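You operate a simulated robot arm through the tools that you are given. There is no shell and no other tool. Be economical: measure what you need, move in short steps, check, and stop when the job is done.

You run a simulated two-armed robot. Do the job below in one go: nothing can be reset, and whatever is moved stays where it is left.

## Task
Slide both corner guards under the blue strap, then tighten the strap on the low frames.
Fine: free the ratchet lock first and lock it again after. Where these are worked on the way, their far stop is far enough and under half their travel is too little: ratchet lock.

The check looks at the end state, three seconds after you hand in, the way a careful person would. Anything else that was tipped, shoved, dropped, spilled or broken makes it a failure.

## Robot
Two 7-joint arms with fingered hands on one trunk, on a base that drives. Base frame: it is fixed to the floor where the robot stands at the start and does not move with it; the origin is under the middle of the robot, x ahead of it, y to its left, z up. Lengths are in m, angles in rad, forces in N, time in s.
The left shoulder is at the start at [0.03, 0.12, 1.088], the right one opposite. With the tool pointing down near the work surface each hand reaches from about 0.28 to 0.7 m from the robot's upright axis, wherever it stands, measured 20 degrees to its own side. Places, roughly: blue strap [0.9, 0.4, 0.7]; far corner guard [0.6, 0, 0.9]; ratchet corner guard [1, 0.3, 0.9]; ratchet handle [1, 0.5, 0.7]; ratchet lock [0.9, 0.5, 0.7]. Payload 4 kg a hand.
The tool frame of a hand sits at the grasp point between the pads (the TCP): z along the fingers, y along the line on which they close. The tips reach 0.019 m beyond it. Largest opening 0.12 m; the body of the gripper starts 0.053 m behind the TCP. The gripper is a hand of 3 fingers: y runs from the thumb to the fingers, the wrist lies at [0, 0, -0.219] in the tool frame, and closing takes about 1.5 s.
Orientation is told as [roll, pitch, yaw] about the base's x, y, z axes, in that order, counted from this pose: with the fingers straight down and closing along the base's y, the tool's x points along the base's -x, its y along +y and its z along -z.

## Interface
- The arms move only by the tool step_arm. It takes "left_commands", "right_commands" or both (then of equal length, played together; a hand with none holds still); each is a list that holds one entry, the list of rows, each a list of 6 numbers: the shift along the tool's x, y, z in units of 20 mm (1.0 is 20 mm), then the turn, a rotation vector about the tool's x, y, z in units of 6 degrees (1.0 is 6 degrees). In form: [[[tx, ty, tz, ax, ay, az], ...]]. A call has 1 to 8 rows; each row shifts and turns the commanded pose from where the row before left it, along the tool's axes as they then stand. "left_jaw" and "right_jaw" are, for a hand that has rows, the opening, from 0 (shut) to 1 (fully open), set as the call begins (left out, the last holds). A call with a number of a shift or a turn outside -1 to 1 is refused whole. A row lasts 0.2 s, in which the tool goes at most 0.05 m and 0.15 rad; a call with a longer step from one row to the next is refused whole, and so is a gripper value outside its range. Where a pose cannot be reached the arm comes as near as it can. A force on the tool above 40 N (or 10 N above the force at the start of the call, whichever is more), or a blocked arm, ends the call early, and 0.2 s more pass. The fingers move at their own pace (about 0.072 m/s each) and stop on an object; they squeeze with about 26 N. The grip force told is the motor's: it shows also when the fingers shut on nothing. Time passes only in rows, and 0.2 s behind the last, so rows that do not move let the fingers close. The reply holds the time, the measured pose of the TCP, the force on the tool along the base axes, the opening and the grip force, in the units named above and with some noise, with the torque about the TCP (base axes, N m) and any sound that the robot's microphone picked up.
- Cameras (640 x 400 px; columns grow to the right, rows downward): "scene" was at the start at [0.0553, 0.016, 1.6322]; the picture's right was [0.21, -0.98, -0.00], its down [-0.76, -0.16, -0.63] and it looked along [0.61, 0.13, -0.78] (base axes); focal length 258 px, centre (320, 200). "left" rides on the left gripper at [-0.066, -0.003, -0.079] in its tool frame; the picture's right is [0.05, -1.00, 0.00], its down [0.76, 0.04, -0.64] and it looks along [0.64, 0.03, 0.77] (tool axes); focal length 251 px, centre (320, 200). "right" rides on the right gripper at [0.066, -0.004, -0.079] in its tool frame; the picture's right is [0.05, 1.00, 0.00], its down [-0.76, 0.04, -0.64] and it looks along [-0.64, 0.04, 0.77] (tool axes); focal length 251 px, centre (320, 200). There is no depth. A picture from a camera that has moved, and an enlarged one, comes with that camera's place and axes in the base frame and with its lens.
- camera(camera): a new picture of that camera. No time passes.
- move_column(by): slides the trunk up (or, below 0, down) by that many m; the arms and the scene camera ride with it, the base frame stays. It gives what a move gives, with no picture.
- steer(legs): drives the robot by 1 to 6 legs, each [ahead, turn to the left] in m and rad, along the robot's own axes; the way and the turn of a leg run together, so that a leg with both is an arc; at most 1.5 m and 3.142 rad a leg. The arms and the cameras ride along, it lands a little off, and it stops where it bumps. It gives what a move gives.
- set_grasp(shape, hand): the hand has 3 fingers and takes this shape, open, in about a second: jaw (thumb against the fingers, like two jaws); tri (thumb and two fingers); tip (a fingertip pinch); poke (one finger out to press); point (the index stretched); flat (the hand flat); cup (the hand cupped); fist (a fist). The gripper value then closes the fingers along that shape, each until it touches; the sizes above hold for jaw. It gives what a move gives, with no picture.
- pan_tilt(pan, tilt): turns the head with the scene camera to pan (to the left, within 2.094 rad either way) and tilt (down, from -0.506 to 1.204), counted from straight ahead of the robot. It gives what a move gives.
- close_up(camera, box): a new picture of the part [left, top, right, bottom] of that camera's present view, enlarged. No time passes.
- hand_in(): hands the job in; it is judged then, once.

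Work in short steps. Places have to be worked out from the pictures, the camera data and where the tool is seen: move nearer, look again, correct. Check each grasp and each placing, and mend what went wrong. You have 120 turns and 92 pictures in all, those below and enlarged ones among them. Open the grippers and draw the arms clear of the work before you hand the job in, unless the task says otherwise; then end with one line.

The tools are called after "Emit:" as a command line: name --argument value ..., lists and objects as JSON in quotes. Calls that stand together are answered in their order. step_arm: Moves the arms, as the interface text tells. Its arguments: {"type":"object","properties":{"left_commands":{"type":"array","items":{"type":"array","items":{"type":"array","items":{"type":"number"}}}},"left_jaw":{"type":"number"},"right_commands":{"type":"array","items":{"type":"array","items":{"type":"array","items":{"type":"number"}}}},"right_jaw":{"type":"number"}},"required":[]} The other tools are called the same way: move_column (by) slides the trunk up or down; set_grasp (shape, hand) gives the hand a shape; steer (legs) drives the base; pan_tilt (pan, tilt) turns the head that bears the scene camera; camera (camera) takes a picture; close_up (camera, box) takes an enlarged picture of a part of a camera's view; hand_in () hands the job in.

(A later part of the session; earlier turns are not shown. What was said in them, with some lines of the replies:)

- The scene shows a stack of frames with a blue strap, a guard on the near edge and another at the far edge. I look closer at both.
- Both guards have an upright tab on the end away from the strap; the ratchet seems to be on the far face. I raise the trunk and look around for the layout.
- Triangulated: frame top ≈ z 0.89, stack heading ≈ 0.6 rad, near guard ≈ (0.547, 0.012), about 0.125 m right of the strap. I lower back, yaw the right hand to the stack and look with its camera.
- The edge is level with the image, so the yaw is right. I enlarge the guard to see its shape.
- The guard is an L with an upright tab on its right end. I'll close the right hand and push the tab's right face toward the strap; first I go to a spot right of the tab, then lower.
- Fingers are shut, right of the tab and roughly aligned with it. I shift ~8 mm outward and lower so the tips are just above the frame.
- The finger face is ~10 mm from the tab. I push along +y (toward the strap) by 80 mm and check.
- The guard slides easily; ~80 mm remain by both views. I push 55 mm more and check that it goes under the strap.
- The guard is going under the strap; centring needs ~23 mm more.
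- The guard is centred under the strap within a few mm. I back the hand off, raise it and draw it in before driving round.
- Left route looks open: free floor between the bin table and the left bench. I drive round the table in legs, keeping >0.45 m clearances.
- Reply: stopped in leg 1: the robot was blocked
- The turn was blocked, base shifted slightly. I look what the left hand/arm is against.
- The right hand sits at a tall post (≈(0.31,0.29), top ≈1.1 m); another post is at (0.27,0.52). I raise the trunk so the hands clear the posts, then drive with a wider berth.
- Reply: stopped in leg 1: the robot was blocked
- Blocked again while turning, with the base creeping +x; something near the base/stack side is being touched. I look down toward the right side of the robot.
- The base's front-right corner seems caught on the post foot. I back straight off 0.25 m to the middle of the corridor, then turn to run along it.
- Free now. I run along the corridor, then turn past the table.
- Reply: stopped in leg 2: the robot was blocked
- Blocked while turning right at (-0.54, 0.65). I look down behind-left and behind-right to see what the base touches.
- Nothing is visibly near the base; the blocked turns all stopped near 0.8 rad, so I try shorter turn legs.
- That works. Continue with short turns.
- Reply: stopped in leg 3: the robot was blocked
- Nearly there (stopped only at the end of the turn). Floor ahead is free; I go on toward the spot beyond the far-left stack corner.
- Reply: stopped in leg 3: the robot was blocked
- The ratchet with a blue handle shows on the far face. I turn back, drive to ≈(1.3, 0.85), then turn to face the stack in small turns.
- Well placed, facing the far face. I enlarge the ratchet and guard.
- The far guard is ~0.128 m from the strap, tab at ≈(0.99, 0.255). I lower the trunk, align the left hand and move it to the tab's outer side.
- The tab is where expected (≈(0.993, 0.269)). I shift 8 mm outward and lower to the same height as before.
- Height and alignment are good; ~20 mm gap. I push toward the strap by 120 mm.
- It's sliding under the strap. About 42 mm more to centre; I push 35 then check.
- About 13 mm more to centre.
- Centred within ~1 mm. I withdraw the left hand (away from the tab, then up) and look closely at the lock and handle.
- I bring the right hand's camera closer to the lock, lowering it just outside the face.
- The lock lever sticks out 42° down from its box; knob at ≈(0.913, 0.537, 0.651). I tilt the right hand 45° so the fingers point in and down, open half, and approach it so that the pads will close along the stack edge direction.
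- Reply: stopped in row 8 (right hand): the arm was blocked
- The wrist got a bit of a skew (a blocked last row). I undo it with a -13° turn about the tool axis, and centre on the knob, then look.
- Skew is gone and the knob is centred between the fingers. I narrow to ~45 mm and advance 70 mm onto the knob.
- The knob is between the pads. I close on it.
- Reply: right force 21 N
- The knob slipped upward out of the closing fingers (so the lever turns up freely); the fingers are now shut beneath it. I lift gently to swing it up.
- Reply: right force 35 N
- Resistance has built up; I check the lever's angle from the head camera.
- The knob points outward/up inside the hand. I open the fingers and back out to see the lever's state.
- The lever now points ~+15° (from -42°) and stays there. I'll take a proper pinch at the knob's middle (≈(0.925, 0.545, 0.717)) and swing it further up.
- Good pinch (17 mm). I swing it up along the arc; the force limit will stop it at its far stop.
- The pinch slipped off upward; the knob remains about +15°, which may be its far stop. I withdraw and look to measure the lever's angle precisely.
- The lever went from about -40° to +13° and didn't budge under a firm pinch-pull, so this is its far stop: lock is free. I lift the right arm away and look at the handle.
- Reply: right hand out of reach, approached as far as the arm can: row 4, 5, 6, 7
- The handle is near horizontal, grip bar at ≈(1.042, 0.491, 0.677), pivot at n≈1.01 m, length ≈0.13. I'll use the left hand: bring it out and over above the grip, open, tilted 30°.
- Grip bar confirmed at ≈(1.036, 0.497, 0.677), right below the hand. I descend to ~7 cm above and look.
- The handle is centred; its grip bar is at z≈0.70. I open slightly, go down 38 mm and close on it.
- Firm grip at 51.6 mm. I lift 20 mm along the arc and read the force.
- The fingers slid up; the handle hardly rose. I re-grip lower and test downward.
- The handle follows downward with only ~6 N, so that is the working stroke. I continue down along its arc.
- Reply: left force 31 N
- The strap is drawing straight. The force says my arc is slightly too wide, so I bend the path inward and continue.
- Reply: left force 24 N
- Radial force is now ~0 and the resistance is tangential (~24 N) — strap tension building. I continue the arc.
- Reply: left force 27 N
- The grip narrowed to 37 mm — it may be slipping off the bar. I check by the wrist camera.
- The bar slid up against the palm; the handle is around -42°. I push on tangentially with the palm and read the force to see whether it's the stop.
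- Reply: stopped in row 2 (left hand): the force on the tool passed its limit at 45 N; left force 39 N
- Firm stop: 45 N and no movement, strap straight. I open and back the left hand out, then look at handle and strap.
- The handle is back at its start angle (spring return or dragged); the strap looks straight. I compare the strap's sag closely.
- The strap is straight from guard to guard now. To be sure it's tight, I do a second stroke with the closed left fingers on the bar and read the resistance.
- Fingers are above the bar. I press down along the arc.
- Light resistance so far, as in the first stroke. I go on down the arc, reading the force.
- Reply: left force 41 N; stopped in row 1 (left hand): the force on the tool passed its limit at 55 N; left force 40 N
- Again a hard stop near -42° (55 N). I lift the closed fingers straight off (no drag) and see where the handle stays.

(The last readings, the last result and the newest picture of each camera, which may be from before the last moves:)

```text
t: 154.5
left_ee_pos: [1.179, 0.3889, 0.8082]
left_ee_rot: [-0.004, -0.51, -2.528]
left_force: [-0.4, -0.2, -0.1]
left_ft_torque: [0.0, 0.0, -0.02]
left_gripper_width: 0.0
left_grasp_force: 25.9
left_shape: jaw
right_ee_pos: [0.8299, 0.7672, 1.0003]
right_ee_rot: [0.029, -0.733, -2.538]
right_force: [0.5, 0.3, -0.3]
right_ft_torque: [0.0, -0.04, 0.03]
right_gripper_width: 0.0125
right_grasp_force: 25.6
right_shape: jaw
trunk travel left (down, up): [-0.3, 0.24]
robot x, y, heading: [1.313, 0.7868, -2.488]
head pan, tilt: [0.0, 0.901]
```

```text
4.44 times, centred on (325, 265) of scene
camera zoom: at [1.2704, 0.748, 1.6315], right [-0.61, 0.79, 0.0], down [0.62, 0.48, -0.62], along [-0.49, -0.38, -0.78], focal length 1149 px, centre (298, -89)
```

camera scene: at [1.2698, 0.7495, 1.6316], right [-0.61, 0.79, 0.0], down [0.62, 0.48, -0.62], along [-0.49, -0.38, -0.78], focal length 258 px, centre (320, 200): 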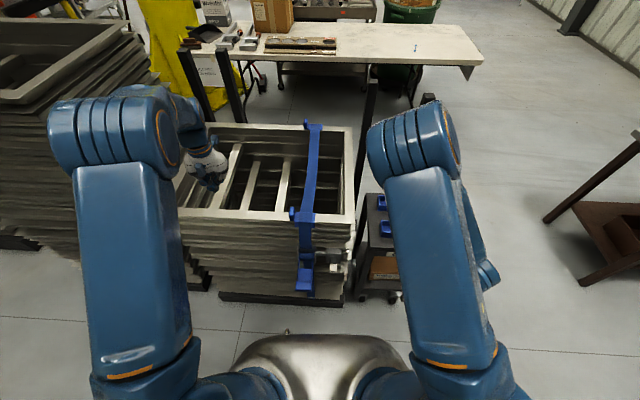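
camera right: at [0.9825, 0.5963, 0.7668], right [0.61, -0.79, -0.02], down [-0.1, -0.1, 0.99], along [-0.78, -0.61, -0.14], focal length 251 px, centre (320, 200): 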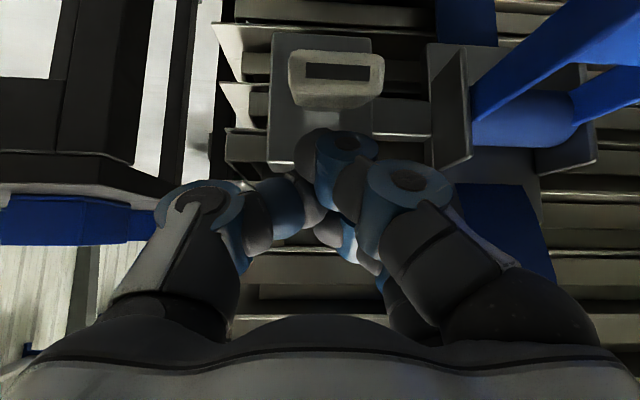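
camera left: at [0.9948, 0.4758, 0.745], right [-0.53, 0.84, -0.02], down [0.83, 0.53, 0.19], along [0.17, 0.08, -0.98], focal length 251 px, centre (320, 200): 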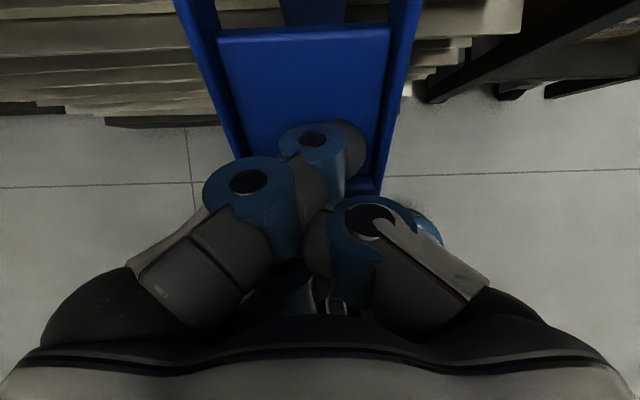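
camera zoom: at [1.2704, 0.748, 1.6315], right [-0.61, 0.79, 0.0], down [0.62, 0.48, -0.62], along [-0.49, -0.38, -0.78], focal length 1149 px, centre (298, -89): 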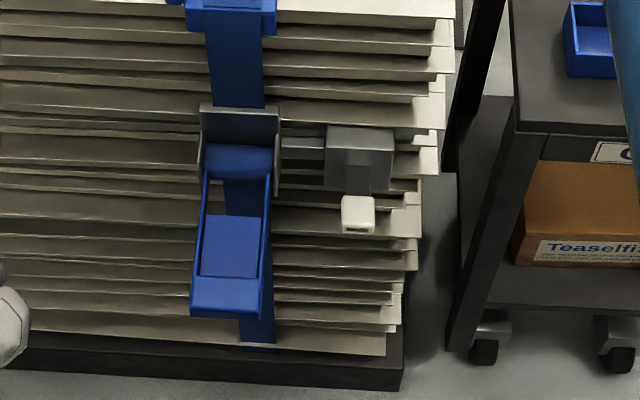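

The handle springs back: it is a pumping ratchet, and the strap has drawn in a bit more with each stroke. I pump further strokes with the closed fingers until it resists early.

Emit:
step_arm --left_commands '[[[-0.15, -1, 0.475, 0, 0, 0], [-0.15, -1, 0.475, 0, 0, 0], [-0.15, -1, 0.475, 0, 0, 0], [-0.15, -1, 0.475, 0, 0, 0], [-0.15, -1, 0.475, 0, 0, 0], [-0.15, -1, 0.475, 0, 0, 0], [-0.15, -1, 0.475, 0, 0, 0], [-0.15, -1, 0.475, 0, 0, 0]]]'

Emit:
step_arm --left_commands '[[[0.35, 0, 0.68, 0, 0, 0], [0.35, 0, 0.68, 0, 0, 0], [0.3, 0, 0.68, 0, 0, 0], [0.3, 0, 0.68, 0, 0, 0], [0.25, 0, 0.68, 0, 0, 0], [0.15, 0, 0.68, 0, 0, 0], [0.05, 0, 0.68, 0, 0, 0], [-0.05, 0, 0.68, 0, 0, 0]]]'

Emit:
step_arm --left_commands '[[[0.05, 0, -0.68, 0, 0, 0], [-0.05, 0, -0.68, 0, 0, 0], [-0.15, 0, -0.68, 0, 0, 0], [-0.25, 0, -0.68, 0, 0, 0], [-0.3, 0, -0.68, 0, 0, 0], [-0.3, 0, -0.68, 0, 0, 0], [-0.35, 0, -0.68, 0, 0, 0], [-0.35, 0, -0.68, 0, 0, 0]]]'

Emit:
close_up --camera "scene" --box '[270, 200, 380, 290]'

```text
t: 156.3
left_ee_pos: [1.0377, 0.488, 0.7564]
left_ee_rot: [-0.003, -0.509, -2.529]
left_force: [-0.3, 0.2, 0.7]
left_ft_torque: [0.02, -0.01, -0.02]
left_gripper_width: 0.0
left_grasp_force: 26.8
left_shape: jaw
right_ee_pos: [0.8283, 0.7677, 1.0006]
right_ee_rot: [0.032, -0.73, -2.54]
right_force: [0.2, 0.4, 0.0]
right_ft_torque: [-0.01, -0.04, 0.0]
right_gripper_width: 0.0125
right_grasp_force: 26.0
right_shape: jaw
trunk travel left (down, up): [-0.3, 0.24]
robot x, y, heading: [1.3134, 0.7842, -2.488]
head pan, tilt: [0.0, 0.901]
```

```text
t: 158.1
left_ee_pos: [1.0181, 0.4764, 0.6457]
left_ee_rot: [-0.006, -0.51, -2.528]
left_force: [5.0, 9.3, 18.3]
left_ft_torque: [-0.19, -0.15, 0.02]
left_gripper_width: 0.0
left_grasp_force: 26.2
left_shape: jaw
right_ee_pos: [0.8318, 0.7698, 1.001]
right_ee_rot: [0.031, -0.734, -2.538]
right_force: [0.5, -0.2, 0.5]
right_ft_torque: [-0.02, 0.0, 0.03]
right_gripper_width: 0.0123
right_grasp_force: 25.8
right_shape: jaw
trunk travel left (down, up): [-0.3, 0.24]
robot x, y, heading: [1.309, 0.778, -2.492]
head pan, tilt: [0.0, 0.901]
```

```text
t: 159.9
left_ee_pos: [1.0382, 0.4881, 0.7547]
left_ee_rot: [-0.004, -0.51, -2.529]
left_force: [0.8, 0.6, -0.7]
left_ft_torque: [0.0, 0.01, 0.01]
left_gripper_width: 0.0001
left_grasp_force: 26.1
left_shape: jaw
right_ee_pos: [0.8287, 0.7687, 1.0009]
right_ee_rot: [0.031, -0.73, -2.537]
right_force: [-0.3, 0.5, 0.3]
right_ft_torque: [0.01, 0.03, 0.03]
right_gripper_width: 0.0124
right_grasp_force: 26.0
right_shape: jaw
trunk travel left (down, up): [-0.3, 0.24]
robot x, y, heading: [1.3121, 0.7803, -2.49]
head pan, tilt: [0.0, 0.901]
```

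```text
4.44 times, centred on (325, 245) of scene
camera zoom: at [1.2697, 0.7483, 1.6315], right [-0.61, 0.79, 0.0], down [0.62, 0.48, -0.62], along [-0.49, -0.38, -0.78], focal length 1149 px, centre (298, 0)
```

zoom: 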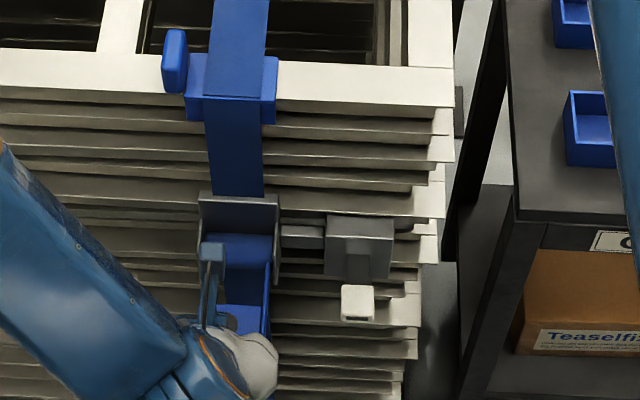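

No further draw-in between stroke 2 and 3. One more, slightly deeper stroke to be certain it is at its limit.

Emit:
step_arm --left_commands '[[[0.35, 0, 0.8, 0, 0, 0], [0.35, 0, 0.8, 0, 0, 0], [0.3, 0, 0.8, 0, 0, 0], [0.3, 0, 0.8, 0, 0, 0], [0.2, 0, 0.8, 0, 0, 0], [0.1, 0, 0.8, 0, 0, 0], [0, 0, 0.8, 0, 0, 0], [-0.2, 0, 0.7, 0, 0, 0]]]'

Emit:
step_arm --left_commands '[[[0.05, 0, -0.68, 0, 0, 0], [-0.05, 0, -0.68, 0, 0, 0], [-0.15, 0, -0.68, 0, 0, 0], [-0.25, 0, -0.68, 0, 0, 0], [-0.3, 0, -0.68, 0, 0, 0], [-0.3, 0, -0.68, 0, 0, 0], [-0.35, 0, -0.68, 0, 0, 0], [-0.35, 0, -0.68, 0, 0, 0]]]'

Emit:
close_up --camera "scene" --box '[270, 200, 380, 290]'

```text
t: 161.6
left_ee_pos: [1.0158, 0.476, 0.6453]
left_ee_rot: [-0.008, -0.511, -2.532]
left_force: [12.7, 6.9, 32.4]
left_ft_torque: [-0.14, -0.32, 0.01]
left_gripper_width: 0.0
left_grasp_force: 26.0
left_shape: jaw
right_ee_pos: [0.8306, 0.77, 1.0014]
right_ee_rot: [0.03, -0.733, -2.538]
right_force: [-0.2, -0.7, 0.1]
right_ft_torque: [0.04, -0.03, 0.0]
right_gripper_width: 0.0123
right_grasp_force: 26.2
right_shape: jaw
trunk travel left (down, up): [-0.3, 0.24]
robot x, y, heading: [1.3126, 0.7852, -2.49]
head pan, tilt: [0.0, 0.901]
stopped in row 8 (left hand): the force on the tool passed its limit at 51 N (the readings are from after the stop); the commanded pose is now the measured one
```

```text
t: 163.4
left_ee_pos: [1.0339, 0.487, 0.7552]
left_ee_rot: [-0.007, -0.51, -2.528]
left_force: [0.8, -0.4, -0.1]
left_ft_torque: [0.02, -0.03, -0.01]
left_gripper_width: 0.0
left_grasp_force: 27.0
left_shape: jaw
right_ee_pos: [0.828, 0.7682, 0.9999]
right_ee_rot: [0.029, -0.732, -2.537]
right_force: [0.7, 0.1, 0.4]
right_ft_torque: [0.01, 0.0, 0.02]
right_gripper_width: 0.0125
right_grasp_force: 26.0
right_shape: jaw
trunk travel left (down, up): [-0.3, 0.24]
robot x, y, heading: [1.3122, 0.781, -2.484]
head pan, tilt: [0.0, 0.901]
```

```text
4.44 times, centred on (325, 245) of scene
camera zoom: at [1.2697, 0.7483, 1.6315], right [-0.61, 0.79, 0.0], down [0.62, 0.48, -0.62], along [-0.49, -0.38, -0.78], focal length 1149 px, centre (298, 0)
```

zoom: 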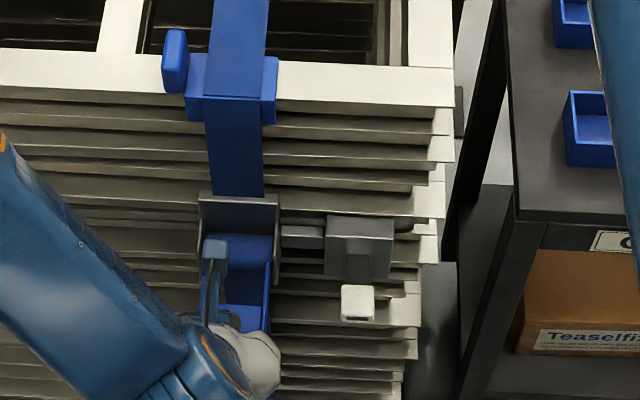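

No change: the strap is at its limit, tight. Now re-lock: I move the closed left fingers over the lock knob to press it back down.

Emit:
step_arm --left_commands '[[[-0.5, 0, -0.87, 0, 0, 0], [-0.35, -0.9, 0.2, 0, 0, 0], [-0.35, -0.9, 0.2, 0, 0, 0], [-0.35, -0.9, 0.2, 0, 0, 0], [-0.35, -0.9, 0.2, 0, 0, 0], [-0.35, -0.9, 0.2, 0, 0, 0], [-0.35, -0.95, 0.2, 0, 0, 0]]]'

Emit:
camera --camera "left"

```text
t: 165.0
left_ee_pos: [0.9308, 0.5502, 0.776]
left_ee_rot: [-0.007, -0.511, -2.531]
left_force: [0.4, -0.3, -0.2]
left_ft_torque: [-0.04, 0.04, 0.02]
left_gripper_width: 0.0
left_grasp_force: 25.8
left_shape: jaw
right_ee_pos: [0.8283, 0.7687, 0.9998]
right_ee_rot: [0.031, -0.731, -2.537]
right_force: [-0.3, -0.4, -0.5]
right_ft_torque: [0.03, -0.02, -0.03]
right_gripper_width: 0.0124
right_grasp_force: 26.1
right_shape: jaw
trunk travel left (down, up): [-0.3, 0.24]
robot x, y, heading: [1.3122, 0.7797, -2.489]
head pan, tilt: [0.0, 0.901]
```

```text
13 pictures are left
camera left: at [0.9135, 0.5417, 0.8768], right [-0.53, 0.85, -0.02], down [0.83, 0.52, 0.19], along [0.17, 0.08, -0.98], focal length 251 px, centre (320, 200)
```

left: 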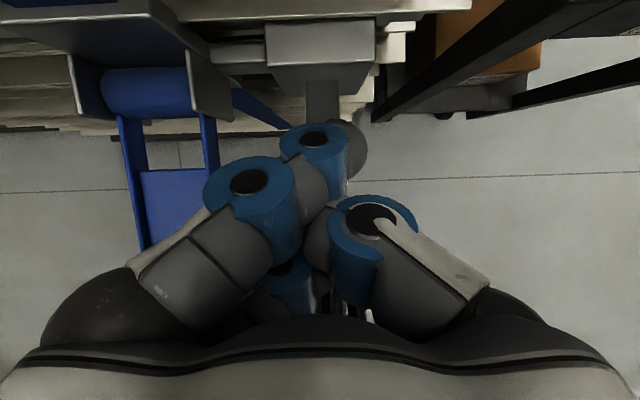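

Fingertips are right above the knob. I press straight down, easing inward at the end.

Emit:
step_arm --left_commands '[[[0.28, 0, 0.48, 0, 0, 0], [0.28, 0, 0.48, 0, 0, 0], [0.28, 0, 0.48, 0, 0, 0], [0.28, 0, 0.48, 0, 0, 0], [0.28, 0, 0.48, 0, 0, 0], [0.2, 0, 0.5, 0, 0, 0], [0.15, 0, 0.5, 0, 0, 0], [0.1, 0, 0.5, 0, 0, 0]]]'

Emit:
camera --camera "left"

```text
t: 166.8
left_ee_pos: [0.9283, 0.5483, 0.6888]
left_ee_rot: [-0.008, -0.51, -2.529]
left_force: [5.0, 2.6, 1.3]
left_ft_torque: [0.0, 0.0, -0.05]
left_gripper_width: 0.0
left_grasp_force: 26.1
left_shape: jaw
right_ee_pos: [0.8286, 0.7686, 1.0002]
right_ee_rot: [0.03, -0.732, -2.539]
right_force: [0.5, 0.0, -0.2]
right_ft_torque: [0.0, -0.01, -0.02]
right_gripper_width: 0.0128
right_grasp_force: 26.2
right_shape: jaw
trunk travel left (down, up): [-0.3, 0.24]
robot x, y, heading: [1.313, 0.7838, -2.491]
head pan, tilt: [0.0, 0.901]
```

```text
12 pictures are left
camera left: at [0.9098, 0.5393, 0.7903], right [-0.53, 0.85, -0.02], down [0.83, 0.52, 0.19], along [0.17, 0.08, -0.98], focal length 251 px, centre (320, 200)
```

left: 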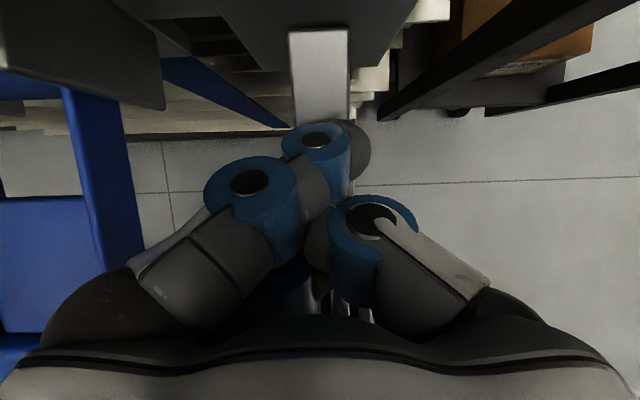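

Lever is following, not yet at the stop. I continue along the tangent until the force rises.

Emit:
step_arm --left_commands '[[[-0.05, 0, 0.35, 0, 0, 0], [-0.08, 0, 0.35, 0, 0, 0], [-0.1, 0, 0.35, 0, 0, 0], [-0.1, 0, 0.35, 0, 0, 0]]]'

Emit:
step_arm --left_commands '[[[0.1, 0, -0.7, 0, 0, 0], [0, 0, -1, 0, 0, 0], [0, 0, -1, 0, 0, 0], [0, 0, -1, 0, 0, 0], [0, 1, -1, 0, 0, 0], [0, 1, -1, 0, 0, 0], [0, 1, -1, 0, 0, 0], [0, 1, -1, 0, 0, 0]]]'

Emit:
step_arm --left_commands '[[[0, 1, -1, 0, 0, 0], [0, 1, -1, 0, 0, 0], [0, 1, -1, 0, 0, 0], [0, 1, -1, 0, 0, 0], [0, 1, -1, 0, 0, 0], [0, 1, -1, 0, 0, 0]]]'

Emit:
close_up --camera "scene" --box '[280, 230, 370, 310]'

```text
t: 167.3
left_ee_pos: [0.9225, 0.5463, 0.6806]
left_ee_rot: [-0.012, -0.509, -2.532]
left_force: [19.9, 5.6, 33.1]
left_ft_torque: [0.08, -0.03, -0.07]
left_gripper_width: 0.0002
left_grasp_force: 26.1
left_shape: jaw
right_ee_pos: [0.8308, 0.7691, 1.0023]
right_ee_rot: [0.029, -0.735, -2.537]
right_force: [-0.1, -0.3, 0.3]
right_ft_torque: [0.01, 0.01, -0.01]
right_gripper_width: 0.0127
right_grasp_force: 26.1
right_shape: jaw
trunk travel left (down, up): [-0.3, 0.24]
robot x, y, heading: [1.3156, 0.7846, -2.489]
head pan, tilt: [0.0, 0.901]
stopped in row 2 (left hand): the force on the tool passed its limit at 42 N (the readings are from after the stop); the commanded pose is now the measured one
```

```text
t: 169.2
left_ee_pos: [1.0312, 0.5222, 0.8112]
left_ee_rot: [-0.011, -0.506, -2.534]
left_force: [0.0, 0.9, -0.5]
left_ft_torque: [-0.01, -0.01, -0.01]
left_gripper_width: 0.0
left_grasp_force: 26.0
left_shape: jaw
right_ee_pos: [0.8299, 0.7669, 1.0016]
right_ee_rot: [0.028, -0.732, -2.538]
right_force: [-0.3, 0.3, 0.1]
right_ft_torque: [0.04, 0.0, 0.0]
right_gripper_width: 0.0122
right_grasp_force: 25.7
right_shape: jaw
trunk travel left (down, up): [-0.3, 0.24]
robot x, y, heading: [1.3143, 0.784, -2.491]
head pan, tilt: [0.0, 0.901]
```

```text
t: 170.6
left_ee_pos: [1.1349, 0.446, 0.9056]
left_ee_rot: [-0.011, -0.506, -2.535]
left_force: [-0.8, -0.6, 0.1]
left_ft_torque: [-0.01, -0.02, -0.02]
left_gripper_width: 0.0
left_grasp_force: 26.3
left_shape: jaw
left hand out of reach, approached as far as the arm can: row 6
right_ee_pos: [0.8287, 0.7685, 1.0002]
right_ee_rot: [0.03, -0.731, -2.536]
right_force: [-0.2, -0.1, -0.6]
right_ft_torque: [-0.02, -0.03, 0.05]
right_gripper_width: 0.0125
right_grasp_force: 25.9
right_shape: jaw
trunk travel left (down, up): [-0.3, 0.24]
robot x, y, heading: [1.3128, 0.7824, -2.484]
head pan, tilt: [0.0, 0.901]
```

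```text
5.00 times, centred on (325, 270) of scene
camera zoom: at [1.2702, 0.7478, 1.6315], right [-0.61, 0.79, 0.0], down [0.62, 0.48, -0.62], along [-0.49, -0.38, -0.78], focal length 1293 px, centre (295, -150)
```

zoom: 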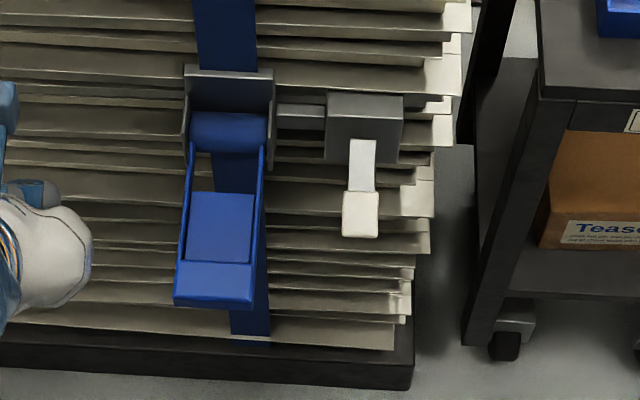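

The lock lever is back exactly at its initial angle: locked. I open both hands, draw them clear, and take a final look at guards and strap.

Emit:
step_arm --left_commands '[[[0, 0.5, -0.5, 0, 0, 0], [0, 0.5, -0.5, 0, 0, 0], [0, 0.5, 0, 0, 0, 0], [0, 0.5, 0, 0, 0, 0], [0, 0, 0, 0, 0, 0]]]' --left_jaw 1 --right_commands '[[[0, 0, -0.5, 0, 0, 0], [0, 0, -0.5, 0, 0, 0], [0, 0, 0, 0, 0, 0], [0, 0, 0, 0, 0, 0], [0, 0, 0, 0, 0, 0]]]' --right_jaw 1

Emit:
camera --camera "scene"

Emit:
close_up --camera "scene" --box '[250, 100, 390, 240]'

```text
t: 171.8
left_ee_pos: [1.1534, 0.4103, 0.9145]
left_ee_rot: [-0.012, -0.506, -2.533]
left_force: [-0.4, -0.4, -0.6]
left_ft_torque: [0.07, -0.03, -0.01]
left_gripper_width: 0.1201
left_grasp_force: 0.0
left_shape: jaw
left hand out of reach, approached as far as the arm can: row 1, 2
right_ee_pos: [0.8251, 0.7731, 1.0108]
right_ee_rot: [0.031, -0.729, -2.538]
right_force: [0.1, 0.0, -0.4]
right_ft_torque: [-0.02, -0.01, 0.03]
right_gripper_width: 0.1202
right_grasp_force: 0.1
right_shape: jaw
right hand out of reach, approached as far as the arm can: row 1, 2
trunk travel left (down, up): [-0.3, 0.24]
robot x, y, heading: [1.3143, 0.7782, -2.489]
head pan, tilt: [0.0, 0.901]
```

```text
10 pictures are left
camera scene: at [1.2695, 0.7482, 1.6315], right [-0.61, 0.79, 0.0], down [0.62, 0.48, -0.62], along [-0.49, -0.38, -0.78], focal length 258 px, centre (320, 200)
```

scene: 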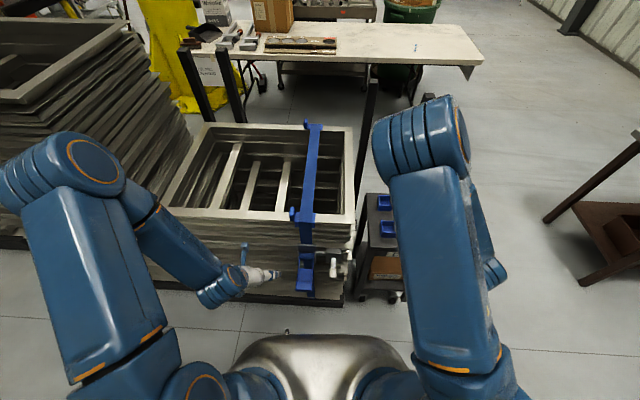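

```text
2.86 times, centred on (320, 170) of scene
camera zoom: at [1.2695, 0.7482, 1.6315], right [-0.61, 0.79, 0.0], down [0.62, 0.48, -0.62], along [-0.49, -0.38, -0.78], focal length 739 px, centre (320, 286)
```

zoom: 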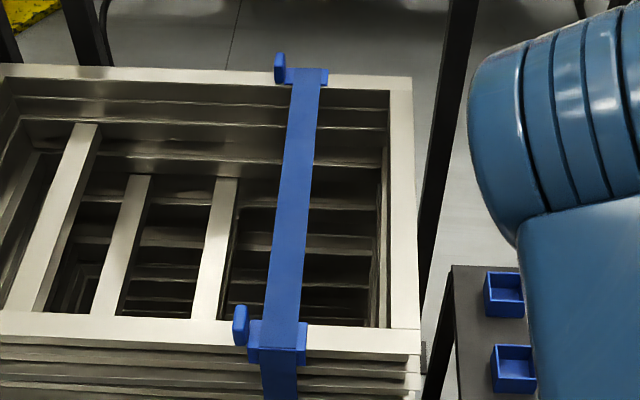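

Both guards sit under the straight, tight strap, the lock is down, and the hands are open and clear. I hand in.

Emit:
hand_in

```text
The job is handed in.
```

Both corner guards are centred under the blue strap to within a few mm. The strap was pumped until it drew in no further. The ratchet lock, freed first, is pressed back to its starting position, and both hands are open and clear of the work.
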